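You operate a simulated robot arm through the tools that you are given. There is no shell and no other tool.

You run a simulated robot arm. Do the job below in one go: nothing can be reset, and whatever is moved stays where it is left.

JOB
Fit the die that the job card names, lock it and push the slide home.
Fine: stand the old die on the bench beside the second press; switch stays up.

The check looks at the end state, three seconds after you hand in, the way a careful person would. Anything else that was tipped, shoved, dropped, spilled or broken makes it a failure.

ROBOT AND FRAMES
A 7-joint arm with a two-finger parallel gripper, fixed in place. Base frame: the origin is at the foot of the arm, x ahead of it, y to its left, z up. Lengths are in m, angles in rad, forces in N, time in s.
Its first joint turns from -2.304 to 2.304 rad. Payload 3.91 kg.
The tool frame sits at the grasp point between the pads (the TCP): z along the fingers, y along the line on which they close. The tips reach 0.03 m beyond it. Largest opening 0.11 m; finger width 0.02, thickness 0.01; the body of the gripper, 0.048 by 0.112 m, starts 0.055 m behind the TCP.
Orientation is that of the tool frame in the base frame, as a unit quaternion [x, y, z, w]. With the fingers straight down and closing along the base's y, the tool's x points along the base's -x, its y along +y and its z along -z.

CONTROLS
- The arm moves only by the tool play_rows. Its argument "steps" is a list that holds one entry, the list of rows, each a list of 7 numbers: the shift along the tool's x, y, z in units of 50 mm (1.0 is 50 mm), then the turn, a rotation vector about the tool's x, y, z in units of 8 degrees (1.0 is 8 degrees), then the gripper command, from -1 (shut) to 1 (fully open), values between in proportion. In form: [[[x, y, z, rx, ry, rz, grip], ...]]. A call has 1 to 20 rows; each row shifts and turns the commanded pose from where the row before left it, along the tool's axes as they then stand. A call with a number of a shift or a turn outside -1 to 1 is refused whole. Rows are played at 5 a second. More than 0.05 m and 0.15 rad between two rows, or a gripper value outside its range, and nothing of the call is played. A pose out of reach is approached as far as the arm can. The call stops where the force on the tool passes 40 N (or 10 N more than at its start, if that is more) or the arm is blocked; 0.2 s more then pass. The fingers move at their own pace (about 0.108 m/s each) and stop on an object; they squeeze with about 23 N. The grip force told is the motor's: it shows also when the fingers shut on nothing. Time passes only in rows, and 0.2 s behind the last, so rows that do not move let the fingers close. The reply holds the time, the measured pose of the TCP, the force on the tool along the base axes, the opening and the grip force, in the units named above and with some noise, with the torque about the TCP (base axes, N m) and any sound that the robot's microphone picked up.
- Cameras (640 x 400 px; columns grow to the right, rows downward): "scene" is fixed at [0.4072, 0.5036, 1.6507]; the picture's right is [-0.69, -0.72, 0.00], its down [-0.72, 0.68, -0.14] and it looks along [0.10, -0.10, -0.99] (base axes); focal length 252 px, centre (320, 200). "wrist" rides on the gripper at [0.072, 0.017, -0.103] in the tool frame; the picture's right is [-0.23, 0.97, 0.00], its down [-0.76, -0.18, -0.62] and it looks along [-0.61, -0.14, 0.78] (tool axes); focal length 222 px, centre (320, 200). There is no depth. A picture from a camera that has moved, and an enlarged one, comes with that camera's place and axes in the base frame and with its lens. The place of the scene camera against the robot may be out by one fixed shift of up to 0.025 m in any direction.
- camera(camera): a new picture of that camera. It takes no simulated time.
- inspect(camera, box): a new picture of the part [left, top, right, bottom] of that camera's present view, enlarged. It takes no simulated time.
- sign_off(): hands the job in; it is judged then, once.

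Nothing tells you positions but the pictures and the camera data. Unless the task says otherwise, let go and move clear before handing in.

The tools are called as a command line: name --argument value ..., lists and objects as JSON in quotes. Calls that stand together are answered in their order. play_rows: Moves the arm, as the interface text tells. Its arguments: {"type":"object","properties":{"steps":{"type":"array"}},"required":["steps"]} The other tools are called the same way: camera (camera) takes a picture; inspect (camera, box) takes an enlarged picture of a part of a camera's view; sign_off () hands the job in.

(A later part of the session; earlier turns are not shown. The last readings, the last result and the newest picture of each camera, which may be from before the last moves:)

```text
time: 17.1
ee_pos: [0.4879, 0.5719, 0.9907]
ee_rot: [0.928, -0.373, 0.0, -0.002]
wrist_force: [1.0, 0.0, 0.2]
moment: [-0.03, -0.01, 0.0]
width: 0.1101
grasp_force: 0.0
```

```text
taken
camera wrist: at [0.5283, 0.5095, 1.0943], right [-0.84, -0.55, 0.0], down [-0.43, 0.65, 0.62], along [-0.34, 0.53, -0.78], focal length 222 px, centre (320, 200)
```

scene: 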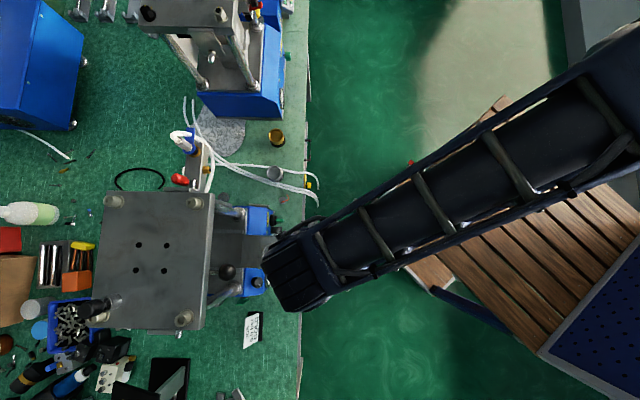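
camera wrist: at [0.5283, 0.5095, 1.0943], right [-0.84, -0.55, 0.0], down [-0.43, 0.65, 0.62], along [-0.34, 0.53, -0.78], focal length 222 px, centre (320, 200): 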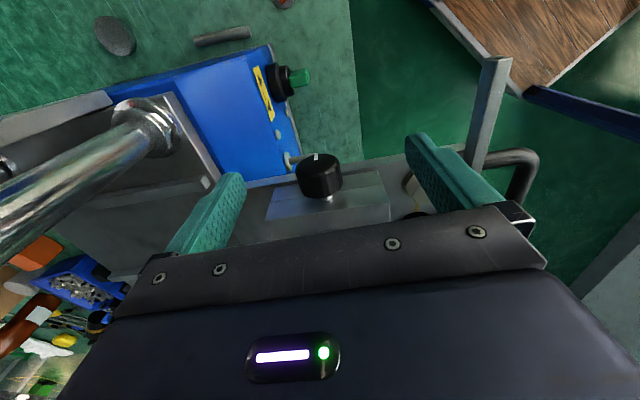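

The fingers straddle the knob without contact. I'll close on it.

play_rows --steps '[[[0, 0, 0, 0, 0, 0, 0.2], [0, 0, 0, 0, 0, 0, -0.4], [0, 0, 0, 0, 0, 0, -1], [0, 0, 0, 0, 0, 0, -1], [0, 0, 0, 0, 0, 0, -1]]]'

inspect --camera "wrist" --box '[230, 110, 430, 240]'

```text
time: 18.3
ee_pos: [0.4872, 0.5731, 0.9917]
ee_rot: [0.928, -0.373, 0.0, -0.003]
wrist_force: [6.4, 9.9, 1.8]
moment: [0.3, 0.06, -0.9]
width: 0.0277
grasp_force: 45.2
```

```text
3.08 times, centred on (330, 175) of wrist
camera zoom: at [0.5288, 0.5098, 1.0945], right [-0.84, -0.55, 0.0], down [-0.43, 0.65, 0.63], along [-0.34, 0.53, -0.78], focal length 684 px, centre (289, 277)
```

zoom: 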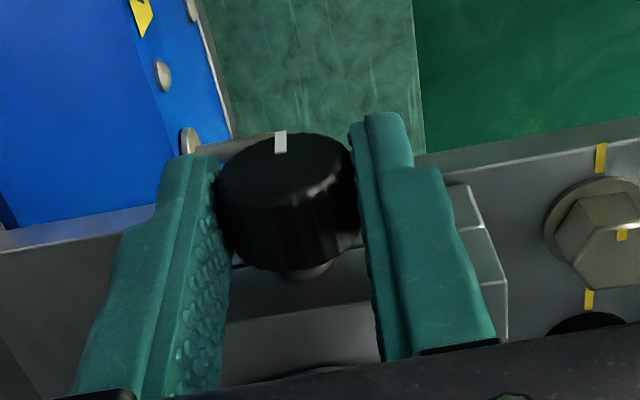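

The knob is held (27.7 mm). I'll ease the side load and try a careful turn in the loosening direction (anticlockwise seen from outside), 8° about the knob's own axis, and read the torque.

play_rows --steps '[[[0, -0.03, 0, 0, 0, 0, -1], [0, 0.023, 0, 0.5, 0, 0, -1], [0, 0.023, 0.003, 0.5, 0, 0, -1], [0, 0, 0, 0, 0, 0, -1]]]'

inspect --camera "wrist" --box '[230, 110, 430, 240]'

```text
time: 19.3
ee_pos: [0.4878, 0.5714, 0.9915]
ee_rot: [0.926, -0.372, 0.026, -0.067]
wrist_force: [-0.2, -1.2, 10.3]
moment: [-0.2, -0.23, -0.82]
width: 0.0278
grasp_force: 45.0
```

```text
3.08 times, centred on (330, 175) of wrist
camera zoom: at [0.5179, 0.4985, 1.0909], right [-0.83, -0.54, -0.14], down [-0.49, 0.59, 0.64], along [-0.26, 0.6, -0.75], focal length 684 px, centre (289, 277)
```

zoom: 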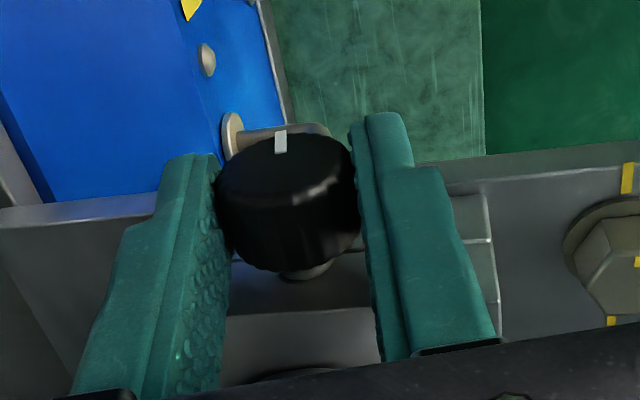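

The knob turned with the fingers almost without torque, so it is a rotary lock and loosens this way. Tilting further would bring the hand to the guard, so I'll let go, rise, and approach the knob horizontally along its axis to get a large turning range.

play_rows --steps '[[[0, 0, 0, 0, 0, 0, 1], [0, 0, 0, 0, 0, 0, 1], [0, 0, 0, 0, 0, 0, 1], [0, 0, 0, 0, 0, 0, 1], [0, -0.04, 0, -0.5, 0, 0, 1], [0, 0, 0, -0.5, 0, 0, 1], [0, 0, -0.6, 0, 0, 0, 1], [0, 0, -0.9, 0, 0, 0, 1], [0, 0, -0.9, 0, 0, 0, 1], [0, 0, -0.9, 0, 0, 0, 1], [0, 0, -0.9, 0, 0, 0, 1], [0, 0, 0, 0, 0, 0, 1]]]'

inspect --camera "wrist" --box '[220, 20, 420, 180]'

```text
time: 21.9
ee_pos: [0.4882, 0.5712, 1.2012]
ee_rot: [0.928, -0.373, 0.0, -0.002]
wrist_force: [-0.5, -0.5, -0.1]
moment: [-0.02, 0.0, 0.03]
width: 0.11
grasp_force: 0.0
```

```text
2.50 times, centred on (320, 100) of wrist
camera zoom: at [0.5293, 0.5093, 1.304], right [-0.84, -0.55, 0.0], down [-0.43, 0.65, 0.62], along [-0.34, 0.53, -0.78], focal length 555 px, centre (320, 450)
```

zoom: 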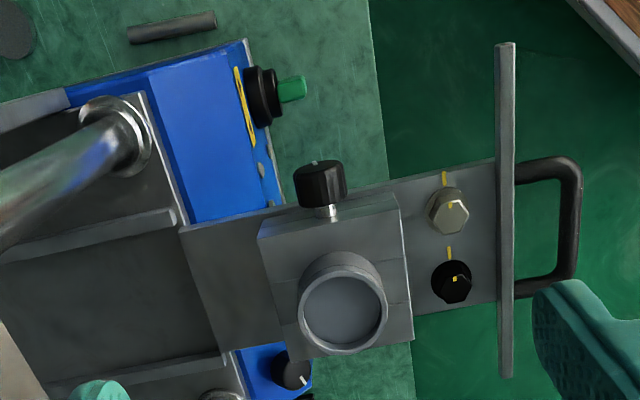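

Next I'll move outward from the press (away from the slide's side) and turn the tool back by 180° so that, once tilted level, the camera rides on top.

play_rows --steps '[[[0.9, 0, 0, 0, 0, 0, 1], [0.9, 0, 0, 0, 0, 0, 1], [0.9, 0, 0, 0, 0, 0, 1], [0.9, 0, 0, 0, 0, 0, 1], [0, 0, 0, 0, 0, 0.94, 1], [0, 0, 0, 0, 0, 0.94, 1], [0, 0, 0, 0, 0, 0.94, 1], [0, 0, 0, 0, 0, 0.94, 1], [0, 0, 0, 0, 0, 0.94, 1], [0, 0, 0, 0, 0, 0.94, 1], [0, 0, 0, 0, 0, 0.94, 1], [0, 0, 0, 0, 0, 0.94, 1], [0, 0, 0, 0, 0, 0.94, 1], [0, 0, 0, 0, 0, 0.94, 1], [0, 0, 0, 0, 0, 0.94, 1], [0, 0, 0, 0, 0, 0.94, 1], [0, 0, 0, 0, 0, 0, 1]]]'

play_rows --steps '[[[0, 0, 0, 0, 0, 0.94, 1], [0, 0, 0, 0, 0, 0.94, 1], [0, 0, 0, 0, 0, 0.94, 1], [0, 0, 0, 0, 0, 0.94, 1], [0, 0, 0, 0, 0, 0.94, 1], [0, 0, 0, 0, 0, 0.94, 1], [0, 0, 0, 0, 0, 0.94, 1], [0, 0, 0, 0, 0, 0.94, 1], [0, 0, 0, 0, 0, 0.94, 1], [0, 0, 0, 0, 0, 0.94, 1], [0, 0, 0, 0, 0, 0.94, 1], [0, 0, 0, 0, 0, 0.73, 1], [0, 0, 0, 0, 0, 0, 1]]]'

camera --camera "wrist"

camera --camera "scene"

```text
time: 25.5
ee_pos: [0.6167, 0.4477, 1.2012]
ee_rot: [-0.39, 0.921, 0.002, 0.001]
wrist_force: [-0.7, -0.1, -0.6]
moment: [0.0, -0.02, -0.05]
width: 0.11
grasp_force: 0.1
```

```text
time: 28.3
ee_pos: [0.6179, 0.4475, 1.2004]
ee_rot: [0.365, 0.931, 0.002, 0.001]
wrist_force: [-0.1, -0.1, 0.0]
moment: [0.02, -0.02, 0.01]
width: 0.11
grasp_force: 0.1
```

```text
taken
camera wrist: at [0.5763, 0.5089, 1.3041], right [0.83, 0.56, 0.0], down [0.44, -0.65, 0.62], along [0.35, -0.51, -0.78], focal length 222 px, centre (320, 200)
```

wrist: 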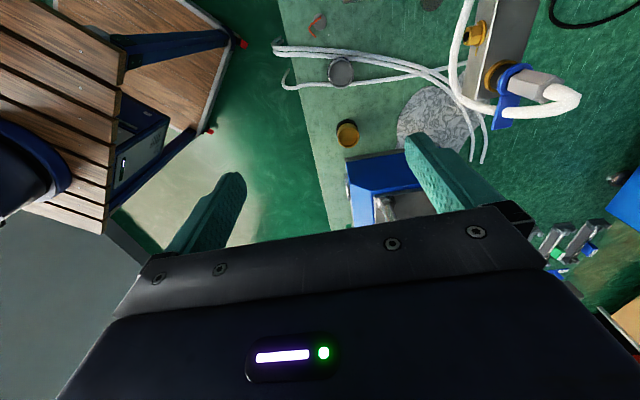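

```text
taken
```

scene: 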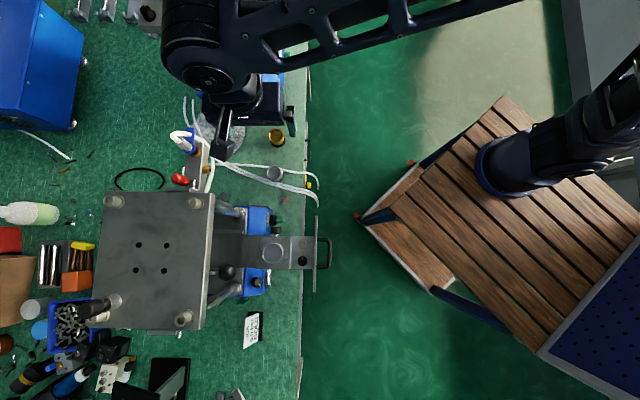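

The tool now has its x-axis pointing back towards the slide. I'll come nearer the knob's side at height, then tilt the first half towards level and check that the arm follows.

play_rows --steps '[[[0.78, 0, 0, 0, 0, 0.1, 1], [0.78, 0, 0, 0, 0, 0, 1], [0.78, 0, 0, 0, 0, 0, 1], [0, 0, 0, 0, 0.94, 0, 1], [0, 0, 0, 0, 0.94, 0, 1], [0, 0, 0, 0, 0.94, 0, 1], [0, 0, 0, 0, 0.94, 0, 1], [0, 0, 0, 0, 0.94, 0, 1], [0, 0, 0, 0, 0.94, 0, 1], [0, 0, 0, 0, 0, 0, 1]]]'

camera --camera "scene"

camera --camera "wrist"

```text
time: 30.5
ee_pos: [0.531, 0.528, 1.2015]
ee_rot: [0.34, 0.858, 0.144, -0.358]
wrist_force: [-1.3, -0.2, 0.5]
moment: [-0.01, -0.01, 0.01]
width: 0.11
grasp_force: 0.0
```

```text
taken
```

scene: 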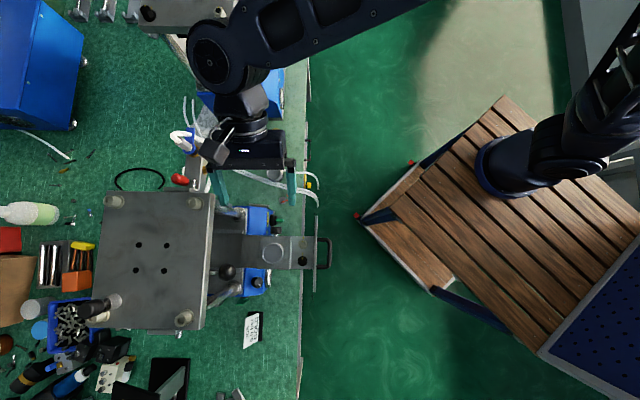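

```text
taken
camera wrist: at [0.56, 0.5241, 1.3251], right [0.79, 0.6, -0.16], down [0.59, -0.8, -0.1], along [-0.19, -0.01, -0.98], focal length 222 px, centre (320, 200)
```

wrist: 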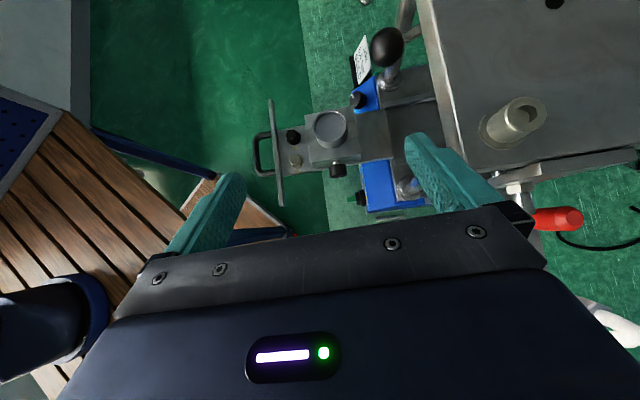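

The arm follows well. The finger on the press side is near the press plate's corner, so I'll narrow the opening to about 60 mm and finish the tilt to level.

play_rows --steps '[[[0, 0, 0, 0, 0, 0, 0.1], [0, 0, 0, 0, 0, 0, 0.1], [0, 0, 0, 0, 0.94, 0, 0.1], [0, 0, 0, 0, 0.94, 0, 0.1], [0, 0, 0, 0, 0.94, 0, 0.1], [0, 0, 0, 0, 0.94, 0, 0.1], [0, 0, 0, 0, 0.94, 0, 0.1], [0, 0, 0, 0, 0.9, 0, 0.1], [0, 0, 0, 0, 0, 0, 0.1]]]'

camera --camera "scene"

camera --camera "wrist"

```text
time: 32.5
ee_pos: [0.5321, 0.5282, 1.2013]
ee_rot: [0.26, 0.657, 0.264, -0.657]
wrist_force: [0.4, -0.1, 0.6]
moment: [-0.02, 0.03, -0.03]
width: 0.0604
grasp_force: 0.1
```

```text
taken
```

scene: 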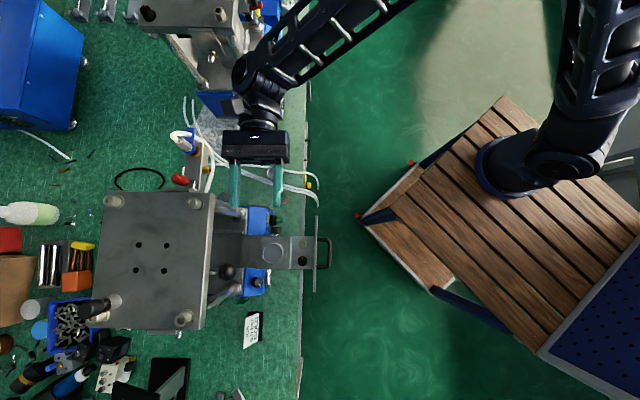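

```text
taken
camera wrist: at [0.6194, 0.4689, 1.2734], right [0.67, 0.71, -0.22], down [0.33, -0.55, -0.76], along [-0.66, 0.44, -0.61], focal length 222 px, centre (320, 200)
```

wrist: 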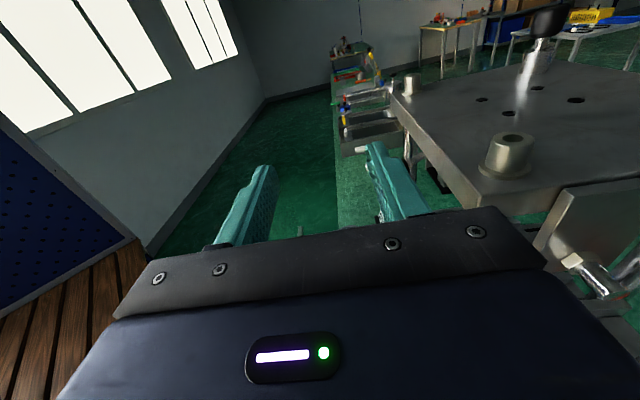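

The hand is level now, pointing at the slide's side with the camera on top. I'll go down towards the knob's height in two stages and check.

play_rows --steps '[[[-0.9, 0, 0, 0, 0, 0, 0.1], [-0.9, 0, 0, 0, 0, 0, 0.1], [-0.9, 0, 0, 0, 0, 0, 0.1], [-0.7, 0, 0, 0, 0, 0, 0.1], [0, 0, 0, 0, 0, 0, 0.1]]]'

camera --camera "wrist"

inspect --camera "wrist" --box '[220, 100, 420, 240]'

```text
time: 33.7
ee_pos: [0.5331, 0.5307, 1.0323]
ee_rot: [0.261, 0.657, 0.263, -0.656]
wrist_force: [0.5, -0.2, -0.4]
moment: [0.01, 0.03, 0.03]
width: 0.0603
grasp_force: 0.1
```

```text
taken
camera wrist: at [0.6198, 0.4704, 1.1038], right [0.67, 0.71, -0.22], down [0.33, -0.56, -0.76], along [-0.66, 0.44, -0.61], focal length 222 px, centre (320, 200)
```

wrist: 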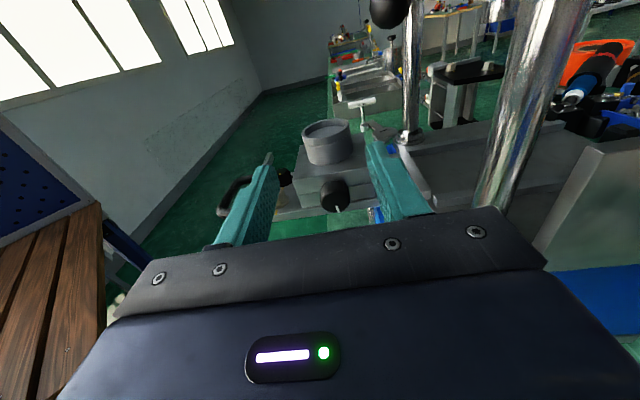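

```text
2.86 times, centred on (320, 170) of wrist
camera zoom: at [0.6198, 0.4704, 1.1038], right [0.67, 0.71, -0.22], down [0.33, -0.56, -0.76], along [-0.66, 0.44, -0.61], focal length 635 px, centre (320, 286)
```

zoom: 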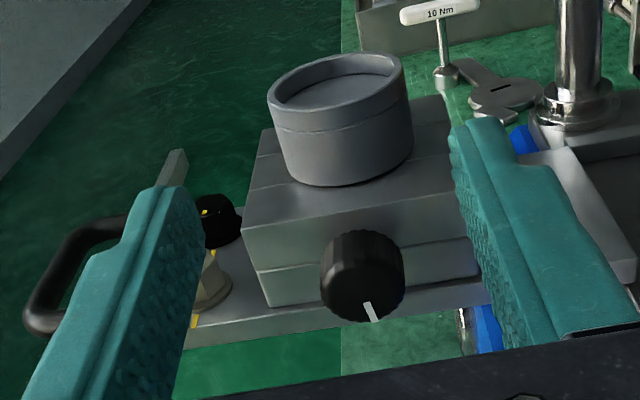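

The knob is dead ahead, its white mark a bit right of straight down, axis at about z = 0.977. I'll lower onto its axis and advance so that the fingers straddle it.

play_rows --steps '[[[-0.6, 0, 0, 0, 0, 0, 0.1], [-0.5, 0, 0, 0, 0, 0, 0.1], [0, 0, 0.4, 0, 0, 0, 0.1], [0, 0, 0, 0, 0, 0, 0.1]]]'

inspect --camera "wrist" --box '[220, 100, 420, 240]'

```text
time: 34.7
ee_pos: [0.518, 0.543, 0.9756]
ee_rot: [0.26, 0.658, 0.263, -0.656]
wrist_force: [-0.2, 0.2, 0.6]
moment: [-0.04, -0.02, 0.02]
width: 0.0605
grasp_force: 0.2
```

```text
2.86 times, centred on (320, 170) of wrist
camera zoom: at [0.6054, 0.4842, 1.0484], right [0.67, 0.71, -0.22], down [0.33, -0.56, -0.76], along [-0.66, 0.44, -0.61], focal length 635 px, centre (320, 286)
```

zoom: 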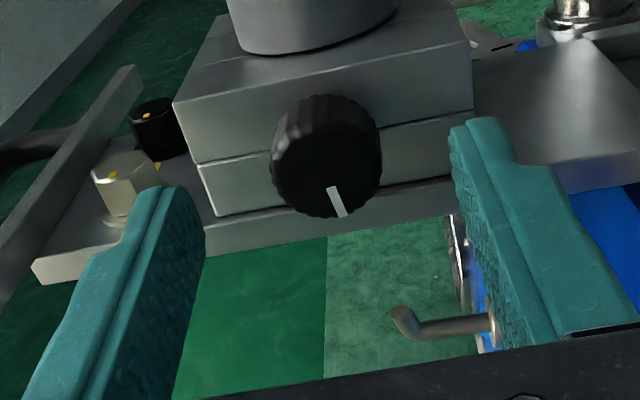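

Well lined up within 2 mm. I'll advance the last 19 mm and close on the knob.

play_rows --steps '[[[0.02, 0.045, 0.38, 0, 0, 0, 0.1], [0, 0, 0, 0, 0, 0, 0.1], [0, 0, 0, 0, 0, 0, -0.4], [0, 0, 0, 0, 0, 0, -1], [0, 0, 0, 0, 0, 0, -1], [0, 0, 0, 0, 0, 0, -1]]]'

inspect --camera "wrist" --box '[220, 60, 420, 240]'

```text
time: 36.1
ee_pos: [0.5048, 0.5574, 0.9774]
ee_rot: [0.26, 0.658, 0.263, -0.656]
wrist_force: [-2.6, 2.7, 0.3]
moment: [0.08, 0.09, -0.73]
width: 0.0275
grasp_force: 44.3
```

```text
2.22 times, centred on (320, 150) of wrist
camera zoom: at [0.5928, 0.4988, 1.0497], right [0.67, 0.71, -0.22], down [0.33, -0.56, -0.76], along [-0.66, 0.44, -0.61], focal length 494 px, centre (320, 311)
```

zoom: 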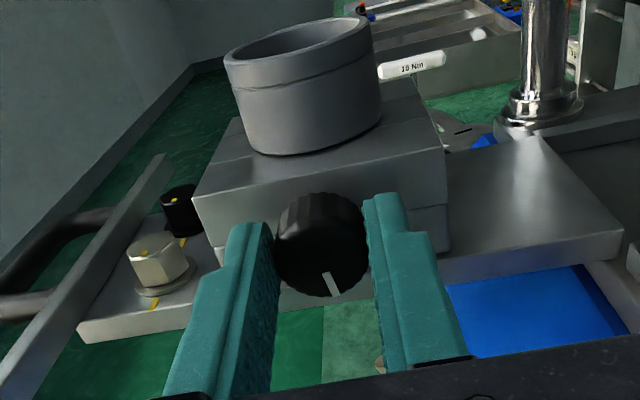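

Held. Now I'll turn anticlockwise (loosen) 24° about the tool axis and watch the torque.

play_rows --steps '[[[0, 0, 0, 0, 0, -0.75, -1], [0, 0, 0, 0, 0, -0.75, -1], [0, 0, 0, 0, 0, -0.75, -1], [0, 0, 0, 0, 0, -0.75, -1], [0, 0, 0, 0, 0, 0, -1]]]'

inspect --camera "wrist" --box '[220, 60, 420, 240]'

```text
time: 37.3
ee_pos: [0.5065, 0.558, 0.9769]
ee_rot: [0.118, 0.697, 0.394, -0.587]
wrist_force: [-9.2, 7.9, -6.1]
moment: [0.41, 0.42, -0.44]
width: 0.0278
grasp_force: 45.1
```

```text
2.22 times, centred on (320, 150) of wrist
camera zoom: at [0.5716, 0.4761, 1.0499], right [0.67, 0.71, 0.19], down [0.56, -0.32, -0.77], along [-0.49, 0.62, -0.61], focal length 494 px, centre (320, 311)
```

zoom: 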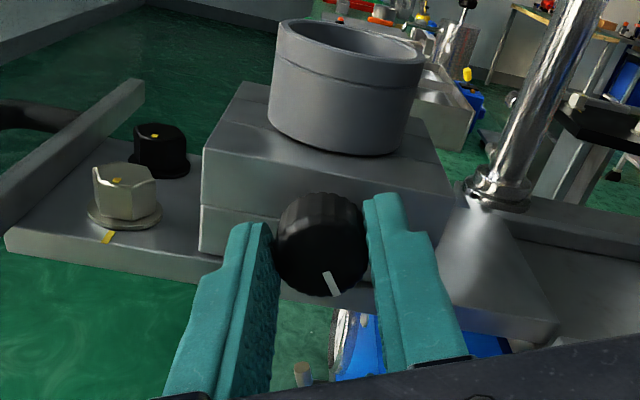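

The knob follows freely with little torque. I'll keep turning in the same direction, another 32°.

play_rows --steps '[[[0, 0, 0, 0, 0, -0.8, -1], [0, 0, 0, 0, 0, -0.8, -1], [0, 0, 0, 0, 0, -0.8, -1], [0, 0, 0, 0, 0, -0.8, -1], [0, 0, 0, 0, 0, -0.8, -1], [0, 0, 0, 0, 0, 0, -1]]]'

inspect --camera "wrist" --box '[220, 60, 420, 240]'

```text
time: 38.7
ee_pos: [0.5054, 0.5572, 0.9765]
ee_rot: [-0.078, 0.703, 0.54, -0.457]
wrist_force: [-11.6, 9.9, -19.9]
moment: [0.35, 0.42, 0.12]
width: 0.0278
grasp_force: 45.0
```

```text
2.22 times, centred on (320, 150) of wrist
camera zoom: at [0.5467, 0.4493, 1.0305], right [0.5, 0.53, 0.68], down [0.82, -0.04, -0.57], along [-0.28, 0.85, -0.46], focal length 494 px, centre (320, 311)
```

zoom: 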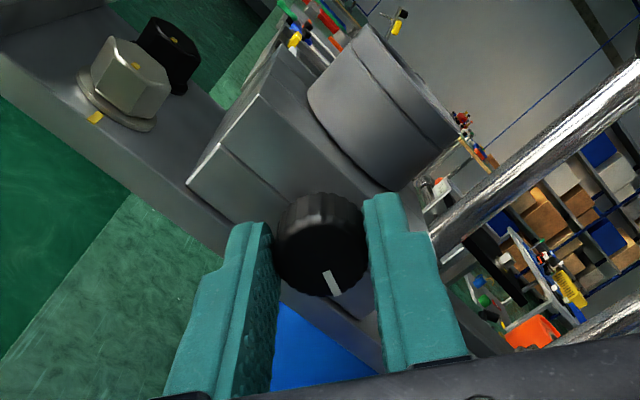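

Turning on well; some side load builds from a slight offset, so I'll ease the position a little and keep turning.

play_rows --steps '[[[-0.03, -0.05, 0.02, 0, 0, 0, -1], [0, 0, 0, 0, 0, -0.8, -1], [0, 0, 0, 0, 0, -0.8, -1], [0, 0, 0, 0, 0, -0.8, -1], [0, 0, 0, 0, 0, 0, -1]]]'

inspect --camera "wrist" --box '[220, 60, 420, 240]'

```text
time: 39.9
ee_pos: [0.5053, 0.5568, 0.9761]
ee_rot: [-0.196, 0.679, 0.61, -0.359]
wrist_force: [6.5, -4.7, 29.2]
moment: [0.59, 0.52, -1.1]
width: 0.0274
grasp_force: 45.1
```

```text
2.22 times, centred on (320, 150) of wrist
camera zoom: at [0.536, 0.4381, 1.0095], right [0.32, 0.33, 0.89], down [0.93, 0.08, -0.36], along [-0.19, 0.94, -0.29], focal length 494 px, centre (320, 311)
```

zoom: 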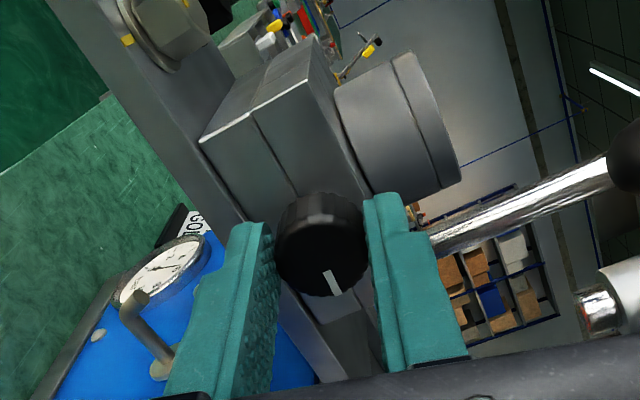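

The turn is at about 83° in all; I'll ease the upward load and turn on gently to feel for a stop.

play_rows --steps '[[[0, 0.035, 0, 0, 0, 0, -1], [0, 0, 0, 0, 0, -0.5, -1], [0, 0, 0, 0, 0, -0.5, -1], [0, 0, 0, 0, 0, 0, -1]]]'

inspect --camera "wrist" --box '[220, 60, 420, 240]'

```text
time: 40.9
ee_pos: [0.5061, 0.5572, 0.9745]
ee_rot: [-0.241, 0.665, 0.632, -0.317]
wrist_force: [8.7, -9.1, -1.6]
moment: [-0.09, -0.1, -0.14]
width: 0.0273
grasp_force: 45.2
```

```text
2.22 times, centred on (320, 150) of wrist
camera zoom: at [0.5335, 0.4355, 1.0002], right [0.23, 0.25, 0.94], down [0.96, 0.11, -0.26], along [-0.16, 0.96, -0.21], focal length 494 px, centre (320, 311)
```

zoom: 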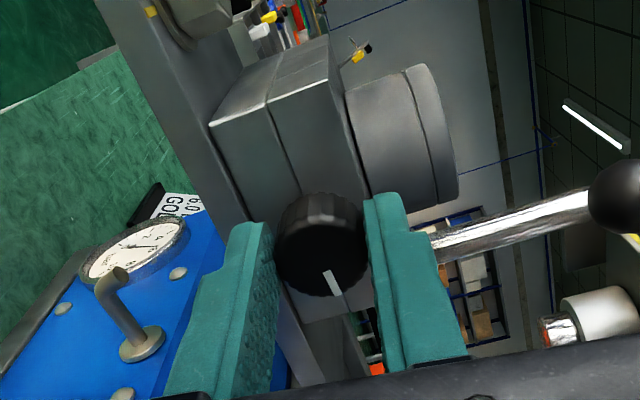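

About 91° now with a light outward push, as of a screw backing out. I'll continue another 24°, giving way outward slightly.

play_rows --steps '[[[0, 0, -0.02, 0, 0, -0.6, -1], [0, 0, 0, 0, 0, -0.6, -1], [0, 0, 0, 0, 0, -0.6, -1], [0, 0, 0, 0, 0, -0.6, -1], [0, 0, 0, 0, 0, -0.6, -1], [0, 0, 0, 0, 0, 0, -1]]]'

inspect --camera "wrist" --box '[220, 60, 420, 240]'

```text
time: 42.3
ee_pos: [0.5066, 0.5569, 0.9739]
ee_rot: [-0.375, 0.6, 0.684, -0.178]
wrist_force: [-6.9, 5.5, -34.9]
moment: [-0.93, -0.89, 0.52]
width: 0.0273
grasp_force: 45.1
```

```text
2.22 times, centred on (320, 150) of wrist
camera zoom: at [0.531, 0.4327, 0.9687], right [-0.05, -0.05, 1.0], down [0.99, 0.14, 0.06], along [-0.14, 0.99, 0.05], focal length 494 px, centre (320, 311)
```

zoom: 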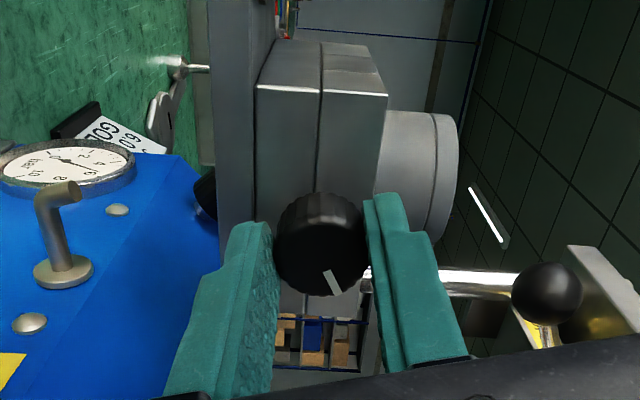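

About 115° turned, no end stop felt, but side load is building. I'll let go, back off, and look at the knob to see where its mark is.

play_rows --steps '[[[0, -0.02, 0, 0, 0, 0, -1], [0, 0, 0, 0, 0, 0, -0.25], [0, 0, 0, 0, 0, 0, -0.25], [0, 0, -0.3, 0, 0, 0, -0.25], [0, 0, -0.5, 0, 0, 0, -0.1], [0, 0, 0, 0, 0, 0, 0.1]]]'

camera --camera "wrist"

inspect --camera "wrist" --box '[220, 60, 420, 240]'

```text
time: 43.7
ee_pos: [0.534, 0.5294, 0.975]
ee_rot: [-0.375, 0.599, 0.684, -0.178]
wrist_force: [0.8, 0.1, -0.9]
moment: [0.02, -0.02, 0.01]
width: 0.0604
grasp_force: 0.2
```

```text
taken
camera wrist: at [0.5599, 0.4046, 0.9694], right [-0.05, -0.05, 1.0], down [0.99, 0.14, 0.06], along [-0.14, 0.99, 0.05], focal length 222 px, centre (320, 200)
```

wrist: 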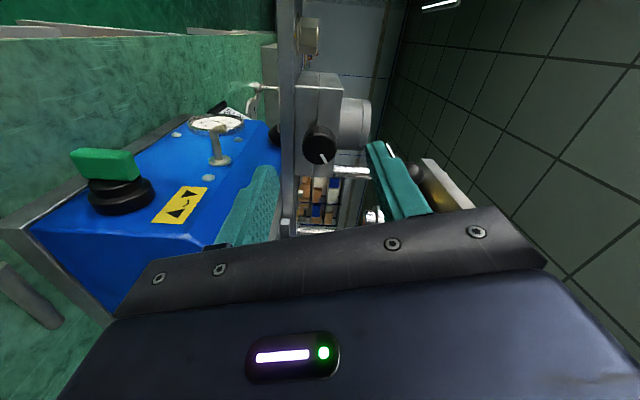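

```text
2.22 times, centred on (320, 150) of wrist
camera zoom: at [0.5599, 0.4046, 0.9694], right [-0.05, -0.05, 1.0], down [0.99, 0.14, 0.06], along [-0.14, 0.99, 0.05], focal length 494 px, centre (320, 311)
```

zoom: 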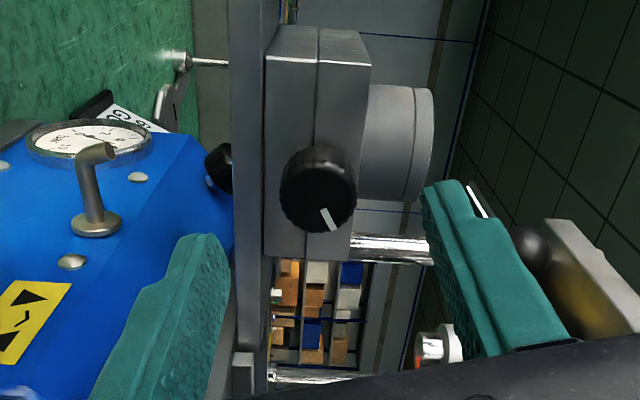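

The knob's mark is now at about 113° (just above "3 o'clock" seen from outside). The gripper is still on its axis, so I'll go in again a bit shallower, grip and turn on to feel for the stop.

play_rows --steps '[[[0.01, -0.015, 0.4, 0, 0, 0, 0.1], [0, 0, 0.3, 0, 0, 0, 0.1], [0, 0, 0, 0, 0, 0, -0.3], [0, 0, 0, 0, 0, 0, -1], [0, 0, 0, 0, 0, 0, -1], [0, 0, 0, 0, 0, 0, -1]]]'

inspect --camera "wrist" --box '[220, 60, 420, 240]'

```text
time: 45.1
ee_pos: [0.5098, 0.5535, 0.9738]
ee_rot: [-0.375, 0.6, 0.684, -0.177]
wrist_force: [-1.3, 1.7, -5.5]
moment: [-0.18, -0.17, -0.13]
width: 0.0271
grasp_force: 44.9
```

```text
2.22 times, centred on (320, 150) of wrist
camera zoom: at [0.5341, 0.4292, 0.9683], right [-0.05, -0.05, 1.0], down [0.99, 0.14, 0.06], along [-0.14, 0.99, 0.05], focal length 494 px, centre (320, 311)
```

zoom: 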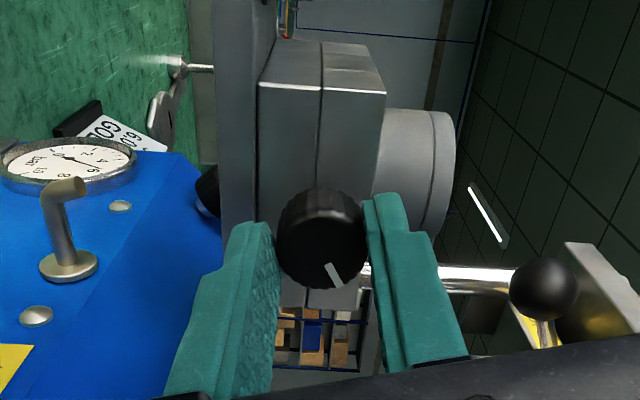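

Gripped again with low side load. Turning on by 26°.

play_rows --steps '[[[0, 0, 0, 0, 0, -0.65, -1], [0, 0, 0, 0, 0, -0.65, -1], [0, 0, 0, 0, 0, -0.65, -1], [0, 0, 0, 0, 0, -0.65, -1], [0, 0, 0, 0, 0, -0.65, -1], [0, 0, 0, 0, 0, 0, -1]]]'

inspect --camera "wrist" --box '[220, 60, 420, 240]'

```text
time: 46.5
ee_pos: [0.5095, 0.5554, 0.9726]
ee_rot: [-0.5, 0.501, 0.706, -0.019]
wrist_force: [-7.6, 6.4, -28.0]
moment: [-0.29, -0.24, -0.71]
width: 0.0276
grasp_force: 44.9
```

```text
2.22 times, centred on (320, 150) of wrist
camera zoom: at [0.5416, 0.4369, 0.9353], right [-0.35, -0.37, 0.86], down [0.92, 0.06, 0.4], along [-0.2, 0.93, 0.31], focal length 494 px, centre (320, 311)
```

zoom: 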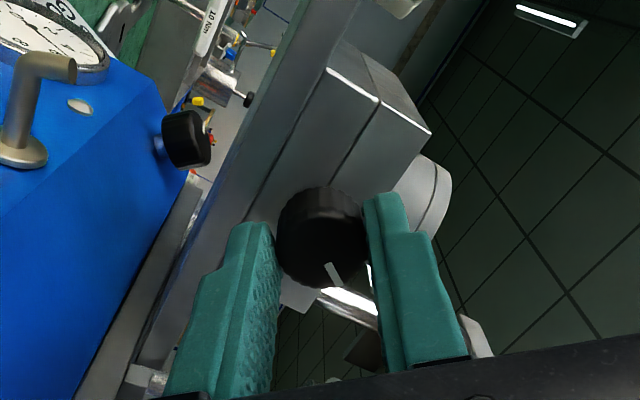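

Still turning freely (about 139° in all). I'll ease the load and turn on by another 32°.

play_rows --steps '[[[0.025, -0.026, -0.01, 0, 0, 0, -1], [0, 0, 0, 0, 0, -0.65, -1], [0, 0, 0, 0, 0, -0.65, -1], [0, 0, 0, 0, 0, -0.65, -1], [0, 0, 0, 0, 0, -0.65, -1], [0, 0, 0, 0, 0, -0.65, -1], [0, 0, 0, 0, 0, -0.65, -1], [0, 0, 0, 0, 0, 0, -1]]]'

inspect --camera "wrist" --box '[220, 60, 420, 240]'

```text
time: 48.3
ee_pos: [0.5094, 0.5541, 0.9725]
ee_rot: [-0.617, 0.346, 0.686, 0.172]
wrist_force: [-12.4, 12.2, -15.0]
moment: [0.11, 0.09, -0.55]
width: 0.0272
grasp_force: 45.0
```

```text
2.22 times, centred on (320, 150) of wrist
camera zoom: at [0.5615, 0.4574, 0.9067], right [-0.6, -0.64, 0.48], down [0.71, -0.16, 0.69], along [-0.36, 0.75, 0.55], focal length 494 px, centre (320, 311)
```

zoom: 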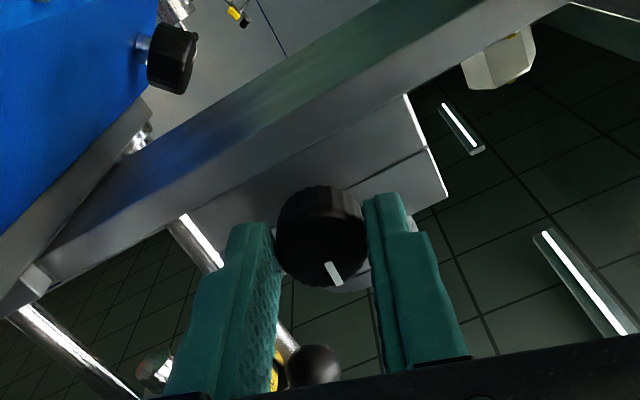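

About 170° in all and still free. I'll turn a little farther, past 180°, to feel for an end stop.

play_rows --steps '[[[0, 0, 0.02, 0, 0, 0, -1], [0, 0, 0, 0, 0, -0.6, -1], [0, 0, 0, 0, 0, -0.6, -1], [0, 0, 0, 0, 0, -0.6, -1], [0, 0, 0, 0, 0, -0.6, -1], [0, 0, 0, 0, 0, -0.6, -1], [0, 0, 0, 0, 0, 0, -1]]]'

inspect --camera "wrist" --box '[220, 60, 420, 240]'

```text
time: 49.9
ee_pos: [0.5117, 0.5545, 0.973]
ee_rot: [0.674, -0.213, -0.635, -0.312]
wrist_force: [5.6, -3.1, 0.8]
moment: [-0.45, -0.14, -0.56]
width: 0.0275
grasp_force: 44.7
```

```text
2.22 times, centred on (320, 150) of wrist
camera zoom: at [0.5816, 0.4788, 0.8982], right [-0.69, -0.72, 0.08], down [0.49, -0.39, 0.78], along [-0.54, 0.57, 0.62], focal length 494 px, centre (320, 311)
```

zoom: 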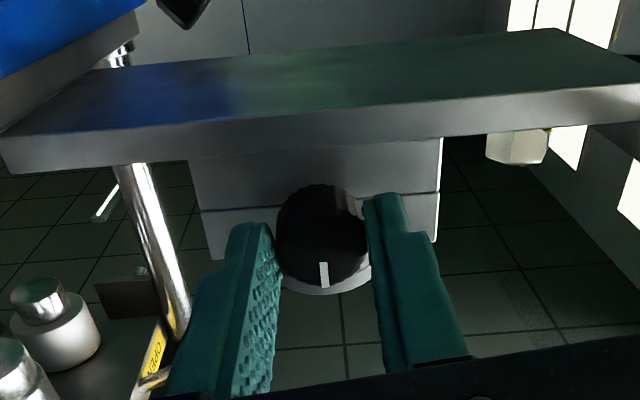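

The mark has now slipped against the fingers and a 0.23 N·m torque appeared: the knob has reached its end stop at about 180°, so the lock is fully open. I'll release, back off along the axis and rise.

play_rows --steps '[[[0, 0, 0, 0, 0, 0.15, -1], [0, 0, 0, 0, 0, 0, -0.2], [0, 0, 0, 0, 0, 0, 0], [0, 0, -0.5, 0, 0, 0, 0.1], [0, 0, -0.8, 0, 0, 0, 0.1], [0, 0, 0, 0, 0, 0, 0.1]]]'

camera --camera "wrist"

inspect --camera "wrist" --box '[220, 60, 420, 240]'

camera --camera "scene"

```text
time: 51.3
ee_pos: [0.5565, 0.5088, 0.9728]
ee_rot: [0.673, -0.219, -0.639, -0.303]
wrist_force: [0.6, -0.8, -0.6]
moment: [0.01, -0.03, -0.02]
width: 0.0605
grasp_force: 0.0
```

```text
taken
camera wrist: at [0.6274, 0.4329, 0.8982], right [-0.68, -0.72, 0.1], down [0.51, -0.37, 0.78], along [-0.53, 0.58, 0.62], focal length 222 px, centre (320, 200)
```

wrist: 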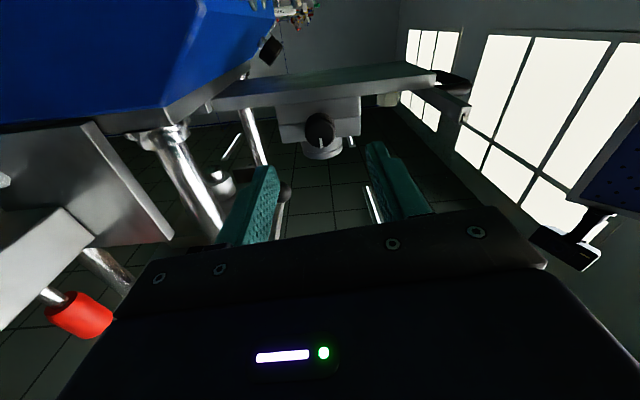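

```text
2.22 times, centred on (320, 150) of wrist
camera zoom: at [0.6274, 0.4329, 0.8982], right [-0.68, -0.72, 0.1], down [0.51, -0.37, 0.78], along [-0.53, 0.58, 0.62], focal length 494 px, centre (320, 311)
```

zoom: 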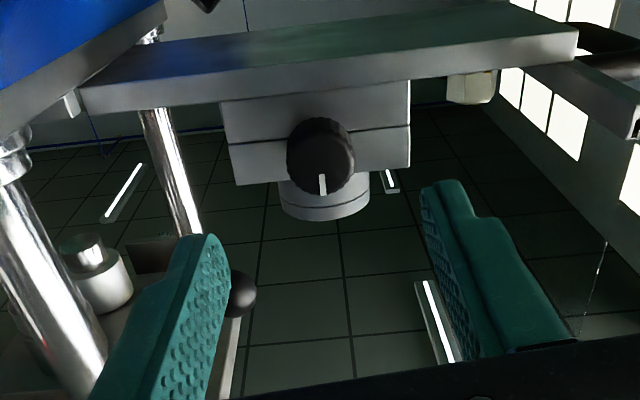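

```text
taken
```

scene: 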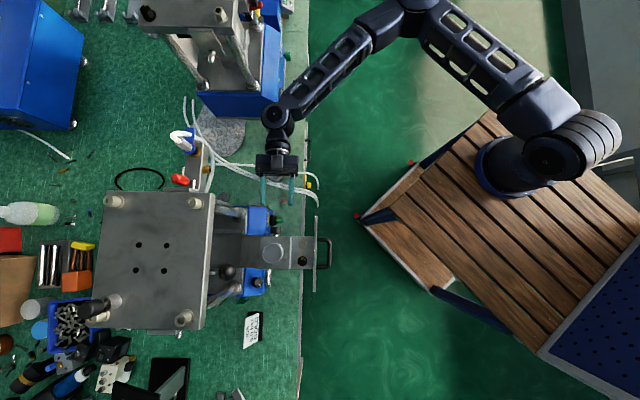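

The knob's mark now points straight up (180° from before) and the slide is undisturbed. I'll level the roll, rise, and tilt the hand back to pointing down.

play_rows --steps '[[[0, 0, 0, 0, 0, 0.91, 0.1], [-0.9, 0, 0, 0, 0, 0, 0.1], [-0.9, 0, 0, 0, 0, 0, 0.1], [-0.9, 0, 0, 0, 0, 0, 0.1], [-0.9, 0, 0, 0, 0, 0, 0.1], [-0.9, 0, 0, 0, 0, 0, 0.1], [0, 0, 0, 0, 0.94, 0, 0.1], [0, 0, 0, 0, 0.94, 0, 0.1], [0, 0, 0, 0, 0.94, 0, 0.1], [0, 0, 0, 0, 0.94, 0, 0.1], [0, 0, 0, 0, 0.94, 0, 0.1], [0, 0, 0, 0, 0.94, 0, 0.1], [0, 0, 0, 0, 0.94, 0, 0.1], [0, 0, 0, 0, 0.94, 0, 0.1], [0, 0, 0, 0, 0.94, 0, 0.1], [0, 0, 0, 0, 0.94, 0, 0.1], [0, 0, 0, 0, 0.94, 0, 0.1], [0, 0, 0, 0, 0.94, 0, 0.1], [0, 0, 0, 0, 0, 0, 0.5], [0, 0, 0, 0, 0, 0, 1]]]'

camera --camera "wrist"

```text
time: 55.5
ee_pos: [0.5555, 0.509, 1.1977]
ee_rot: [0.929, -0.369, 0.003, 0.0]
wrist_force: [-0.2, 0.5, -1.2]
moment: [0.0, 0.02, 0.0]
width: 0.11
grasp_force: 0.1
```

```text
taken
camera wrist: at [0.5973, 0.4474, 1.3009], right [-0.83, -0.55, 0.0], down [-0.43, 0.65, 0.62], along [-0.34, 0.52, -0.78], focal length 222 px, centre (320, 200)
```

wrist: 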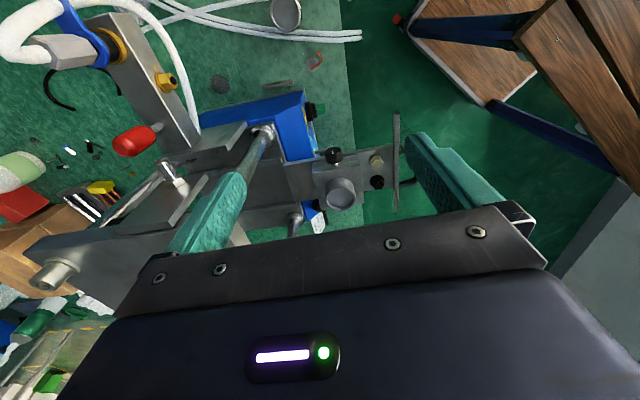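

The hand points down again. I'll look at the die once more from here to place the grip exactly.

inspect --camera "wrist" --box '[280, 130, 410, 230]'

```text
4.00 times, centred on (345, 180) of wrist
camera zoom: at [0.5973, 0.4474, 1.3009], right [-0.83, -0.55, 0.0], down [-0.43, 0.65, 0.62], along [-0.34, 0.52, -0.78], focal length 888 px, centre (220, 280)
```

zoom: 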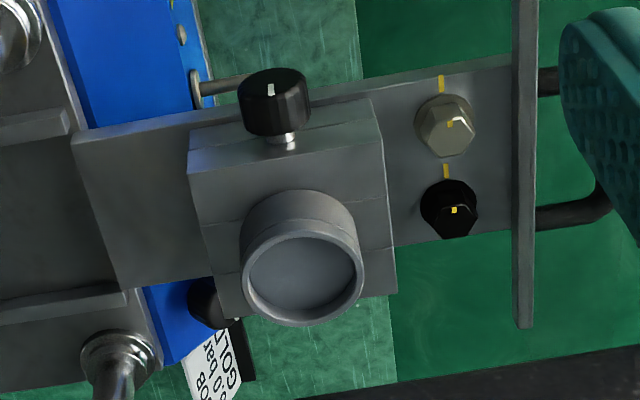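

The old die is at about (0.448, 0.613). I'll move over it with a moderate opening and go down to the same grip height as before.

play_rows --steps '[[[-0.75, 0, 0, 0, 0, 0, 0.5], [-0.75, 0, 0, 0, 0, 0, 0.5], [-0.75, 0, 0, 0, 0, 0, 0.5], [-0.74, -0.03, 0, 0, 0, 0, 0.5], [0, 0, 0.8, 0, 0, 0, 0.5], [0, 0, 0.8, 0, 0, 0, 0.5], [0, 0, 0.6, 0, 0, 0, 0.5], [0, 0, 0, 0, 0, 0, 0.5]]]'

inspect --camera "wrist" --box '[200, 40, 440, 230]'

```text
time: 57.3
ee_pos: [0.4476, 0.6109, 1.087]
ee_rot: [0.929, -0.37, 0.003, -0.002]
wrist_force: [0.3, 0.5, 0.1]
moment: [-0.01, 0.0, 0.01]
width: 0.0821
grasp_force: 0.0
```

```text
2.11 times, centred on (320, 135) of wrist
camera zoom: at [0.4903, 0.55, 1.1902], right [-0.83, -0.55, 0.0], down [-0.43, 0.65, 0.62], along [-0.34, 0.52, -0.78], focal length 468 px, centre (320, 337)
```

zoom: 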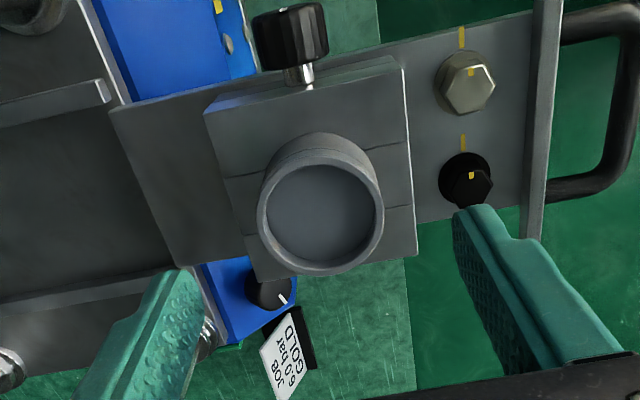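

Centred. Down the last 55 mm and close.

play_rows --steps '[[[0, 0, 0.6, 0, 0, 0, 0.5], [0, 0, 0.5, 0, 0, 0, 0.5], [0, 0, 0, 0, 0, 0, 0.5], [0, 0, 0, 0, 0, 0, -0.2], [0, 0, 0, 0, 0, 0, -1], [0, 0, 0, 0, 0, 0, -1], [0, 0, 0, 0, 0, 0, -1]]]'

play_rows --steps '[[[0, 0, -0.06, 0, 0, 0, -1], [0, 0, -0.06, 0, 0, 0, -1], [0, 0, 0, 0, 0, 0, -1]]]'

inspect --camera "wrist" --box '[200, 60, 440, 230]'

```text
time: 58.9
ee_pos: [0.4485, 0.6118, 1.0317]
ee_rot: [0.929, -0.369, 0.003, -0.001]
wrist_force: [-1.5, 0.6, -0.7]
moment: [-0.01, 0.05, 0.02]
width: 0.0495
grasp_force: 22.2
```

```text
time: 59.7
ee_pos: [0.4498, 0.6138, 1.0384]
ee_rot: [0.929, -0.37, 0.003, -0.001]
wrist_force: [-0.2, 0.7, -3.3]
moment: [-0.01, 0.01, 0.0]
width: 0.0495
grasp_force: 23.5
```

```text
2.35 times, centred on (320, 145) of wrist
camera zoom: at [0.4907, 0.551, 1.1412], right [-0.83, -0.55, 0.0], down [-0.43, 0.65, 0.62], along [-0.34, 0.52, -0.78], focal length 523 px, centre (320, 329)
```

zoom: 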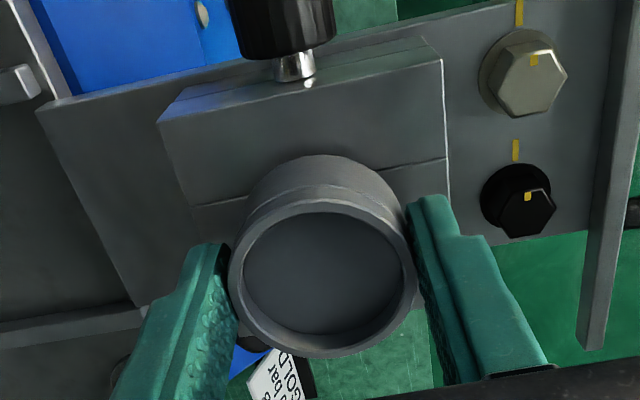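

The die came up freely with about 3.3 N of weight. I'll lift it clear and look at the empty nest.

play_rows --steps '[[[0, 0, -0.5, 0, 0, 0, -1], [0, 0, -0.8, 0, 0, 0, -1], [0, 0, -0.8, 0, 0, 0, -1], [0, 0, -0.8, 0, 0, 0, -1], [0, 0, -0.8, 0, 0, 0, -1], [0, 0, 0, 0, 0, 0, -1]]]'

camera --camera "wrist"

inspect --camera "wrist" --box '[220, 10, 420, 240]'

inspect --camera "scene" --box '[200, 190, 340, 300]'

```text
time: 61.1
ee_pos: [0.4483, 0.6129, 1.2226]
ee_rot: [0.929, -0.37, 0.003, -0.001]
wrist_force: [1.0, 0.3, -4.1]
moment: [-0.01, 0.0, -0.02]
width: 0.0493
grasp_force: 23.1
```

```text
taken
camera wrist: at [0.4896, 0.551, 1.3262], right [-0.83, -0.55, 0.0], down [-0.43, 0.65, 0.62], along [-0.34, 0.52, -0.78], focal length 222 px, centre (320, 200)
```

wrist: 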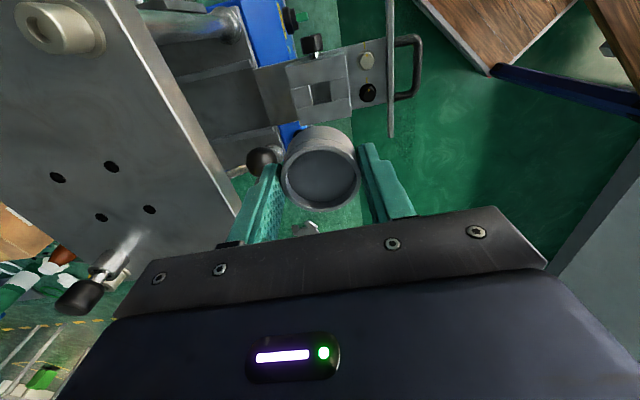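

```text
1.74 times, centred on (320, 125) of wrist
camera zoom: at [0.4896, 0.551, 1.3262], right [-0.83, -0.55, 0.0], down [-0.43, 0.65, 0.62], along [-0.34, 0.52, -0.78], focal length 386 px, centre (320, 330)
```

zoom: 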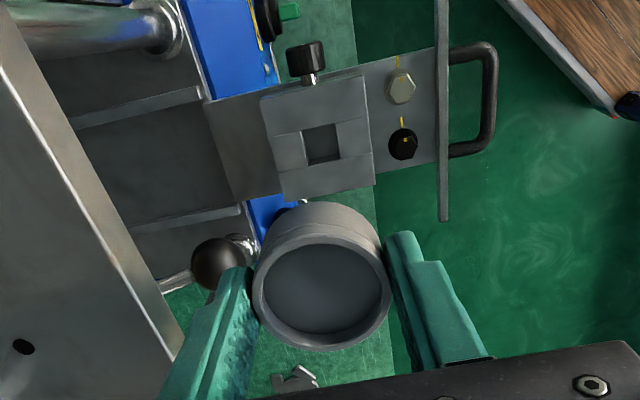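

```text
3.64 times, centred on (270, 245) of scene
camera zoom: at [0.4072, 0.5036, 1.6507], right [-0.69, -0.72, 0.0], down [-0.72, 0.68, -0.14], along [0.1, -0.1, -0.99], focal length 916 px, centre (502, 36)
```

zoom: 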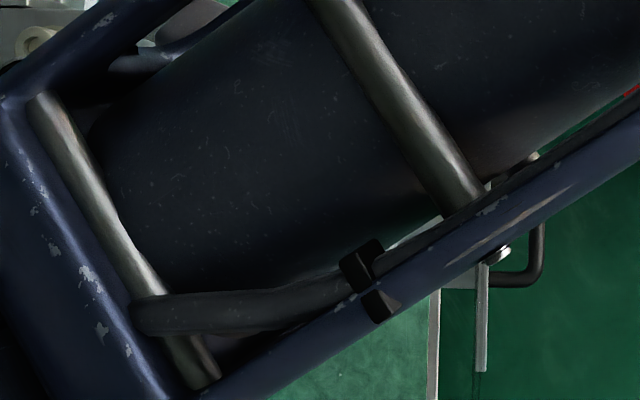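

The nest is a square socket, so the dies carry a square peg underneath and the orientation matters. I'll enlarge the socket, and look at the gold die.

inspect --camera "wrist" --box '[285, 50, 365, 115]'

inspect --camera "scene" --box '[250, 115, 310, 195]'

```text
6.15 times, centred on (325, 82) of wrist
camera zoom: at [0.4896, 0.551, 1.3262], right [-0.83, -0.55, 0.0], down [-0.43, 0.65, 0.62], along [-0.34, 0.52, -0.78], focal length 1367 px, centre (289, 923)
```

zoom: 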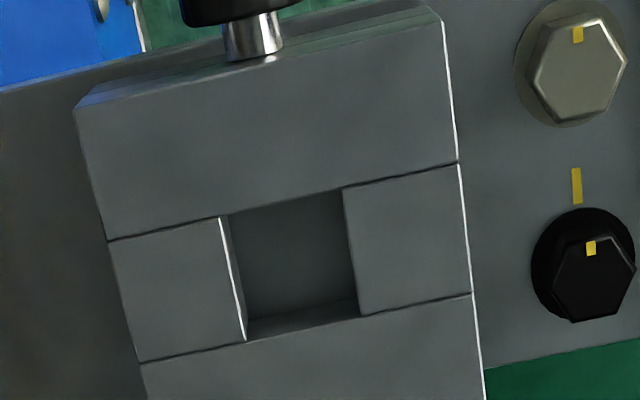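

```text
5.00 times, centred on (280, 155) of scene
camera zoom: at [0.4072, 0.5036, 1.6507], right [-0.69, -0.72, 0.0], down [-0.72, 0.68, -0.14], along [0.1, -0.1, -0.99], focal length 1260 px, centre (520, 425)
```

zoom: 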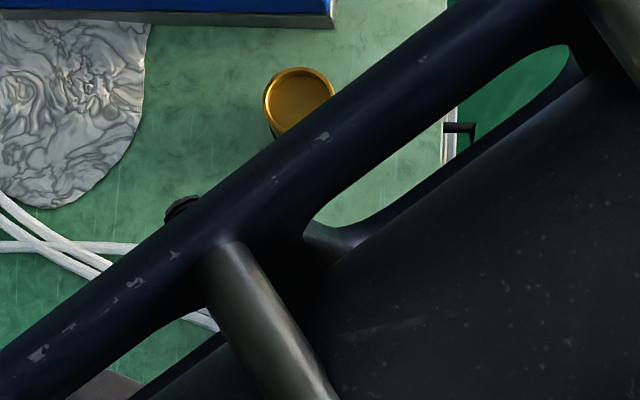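

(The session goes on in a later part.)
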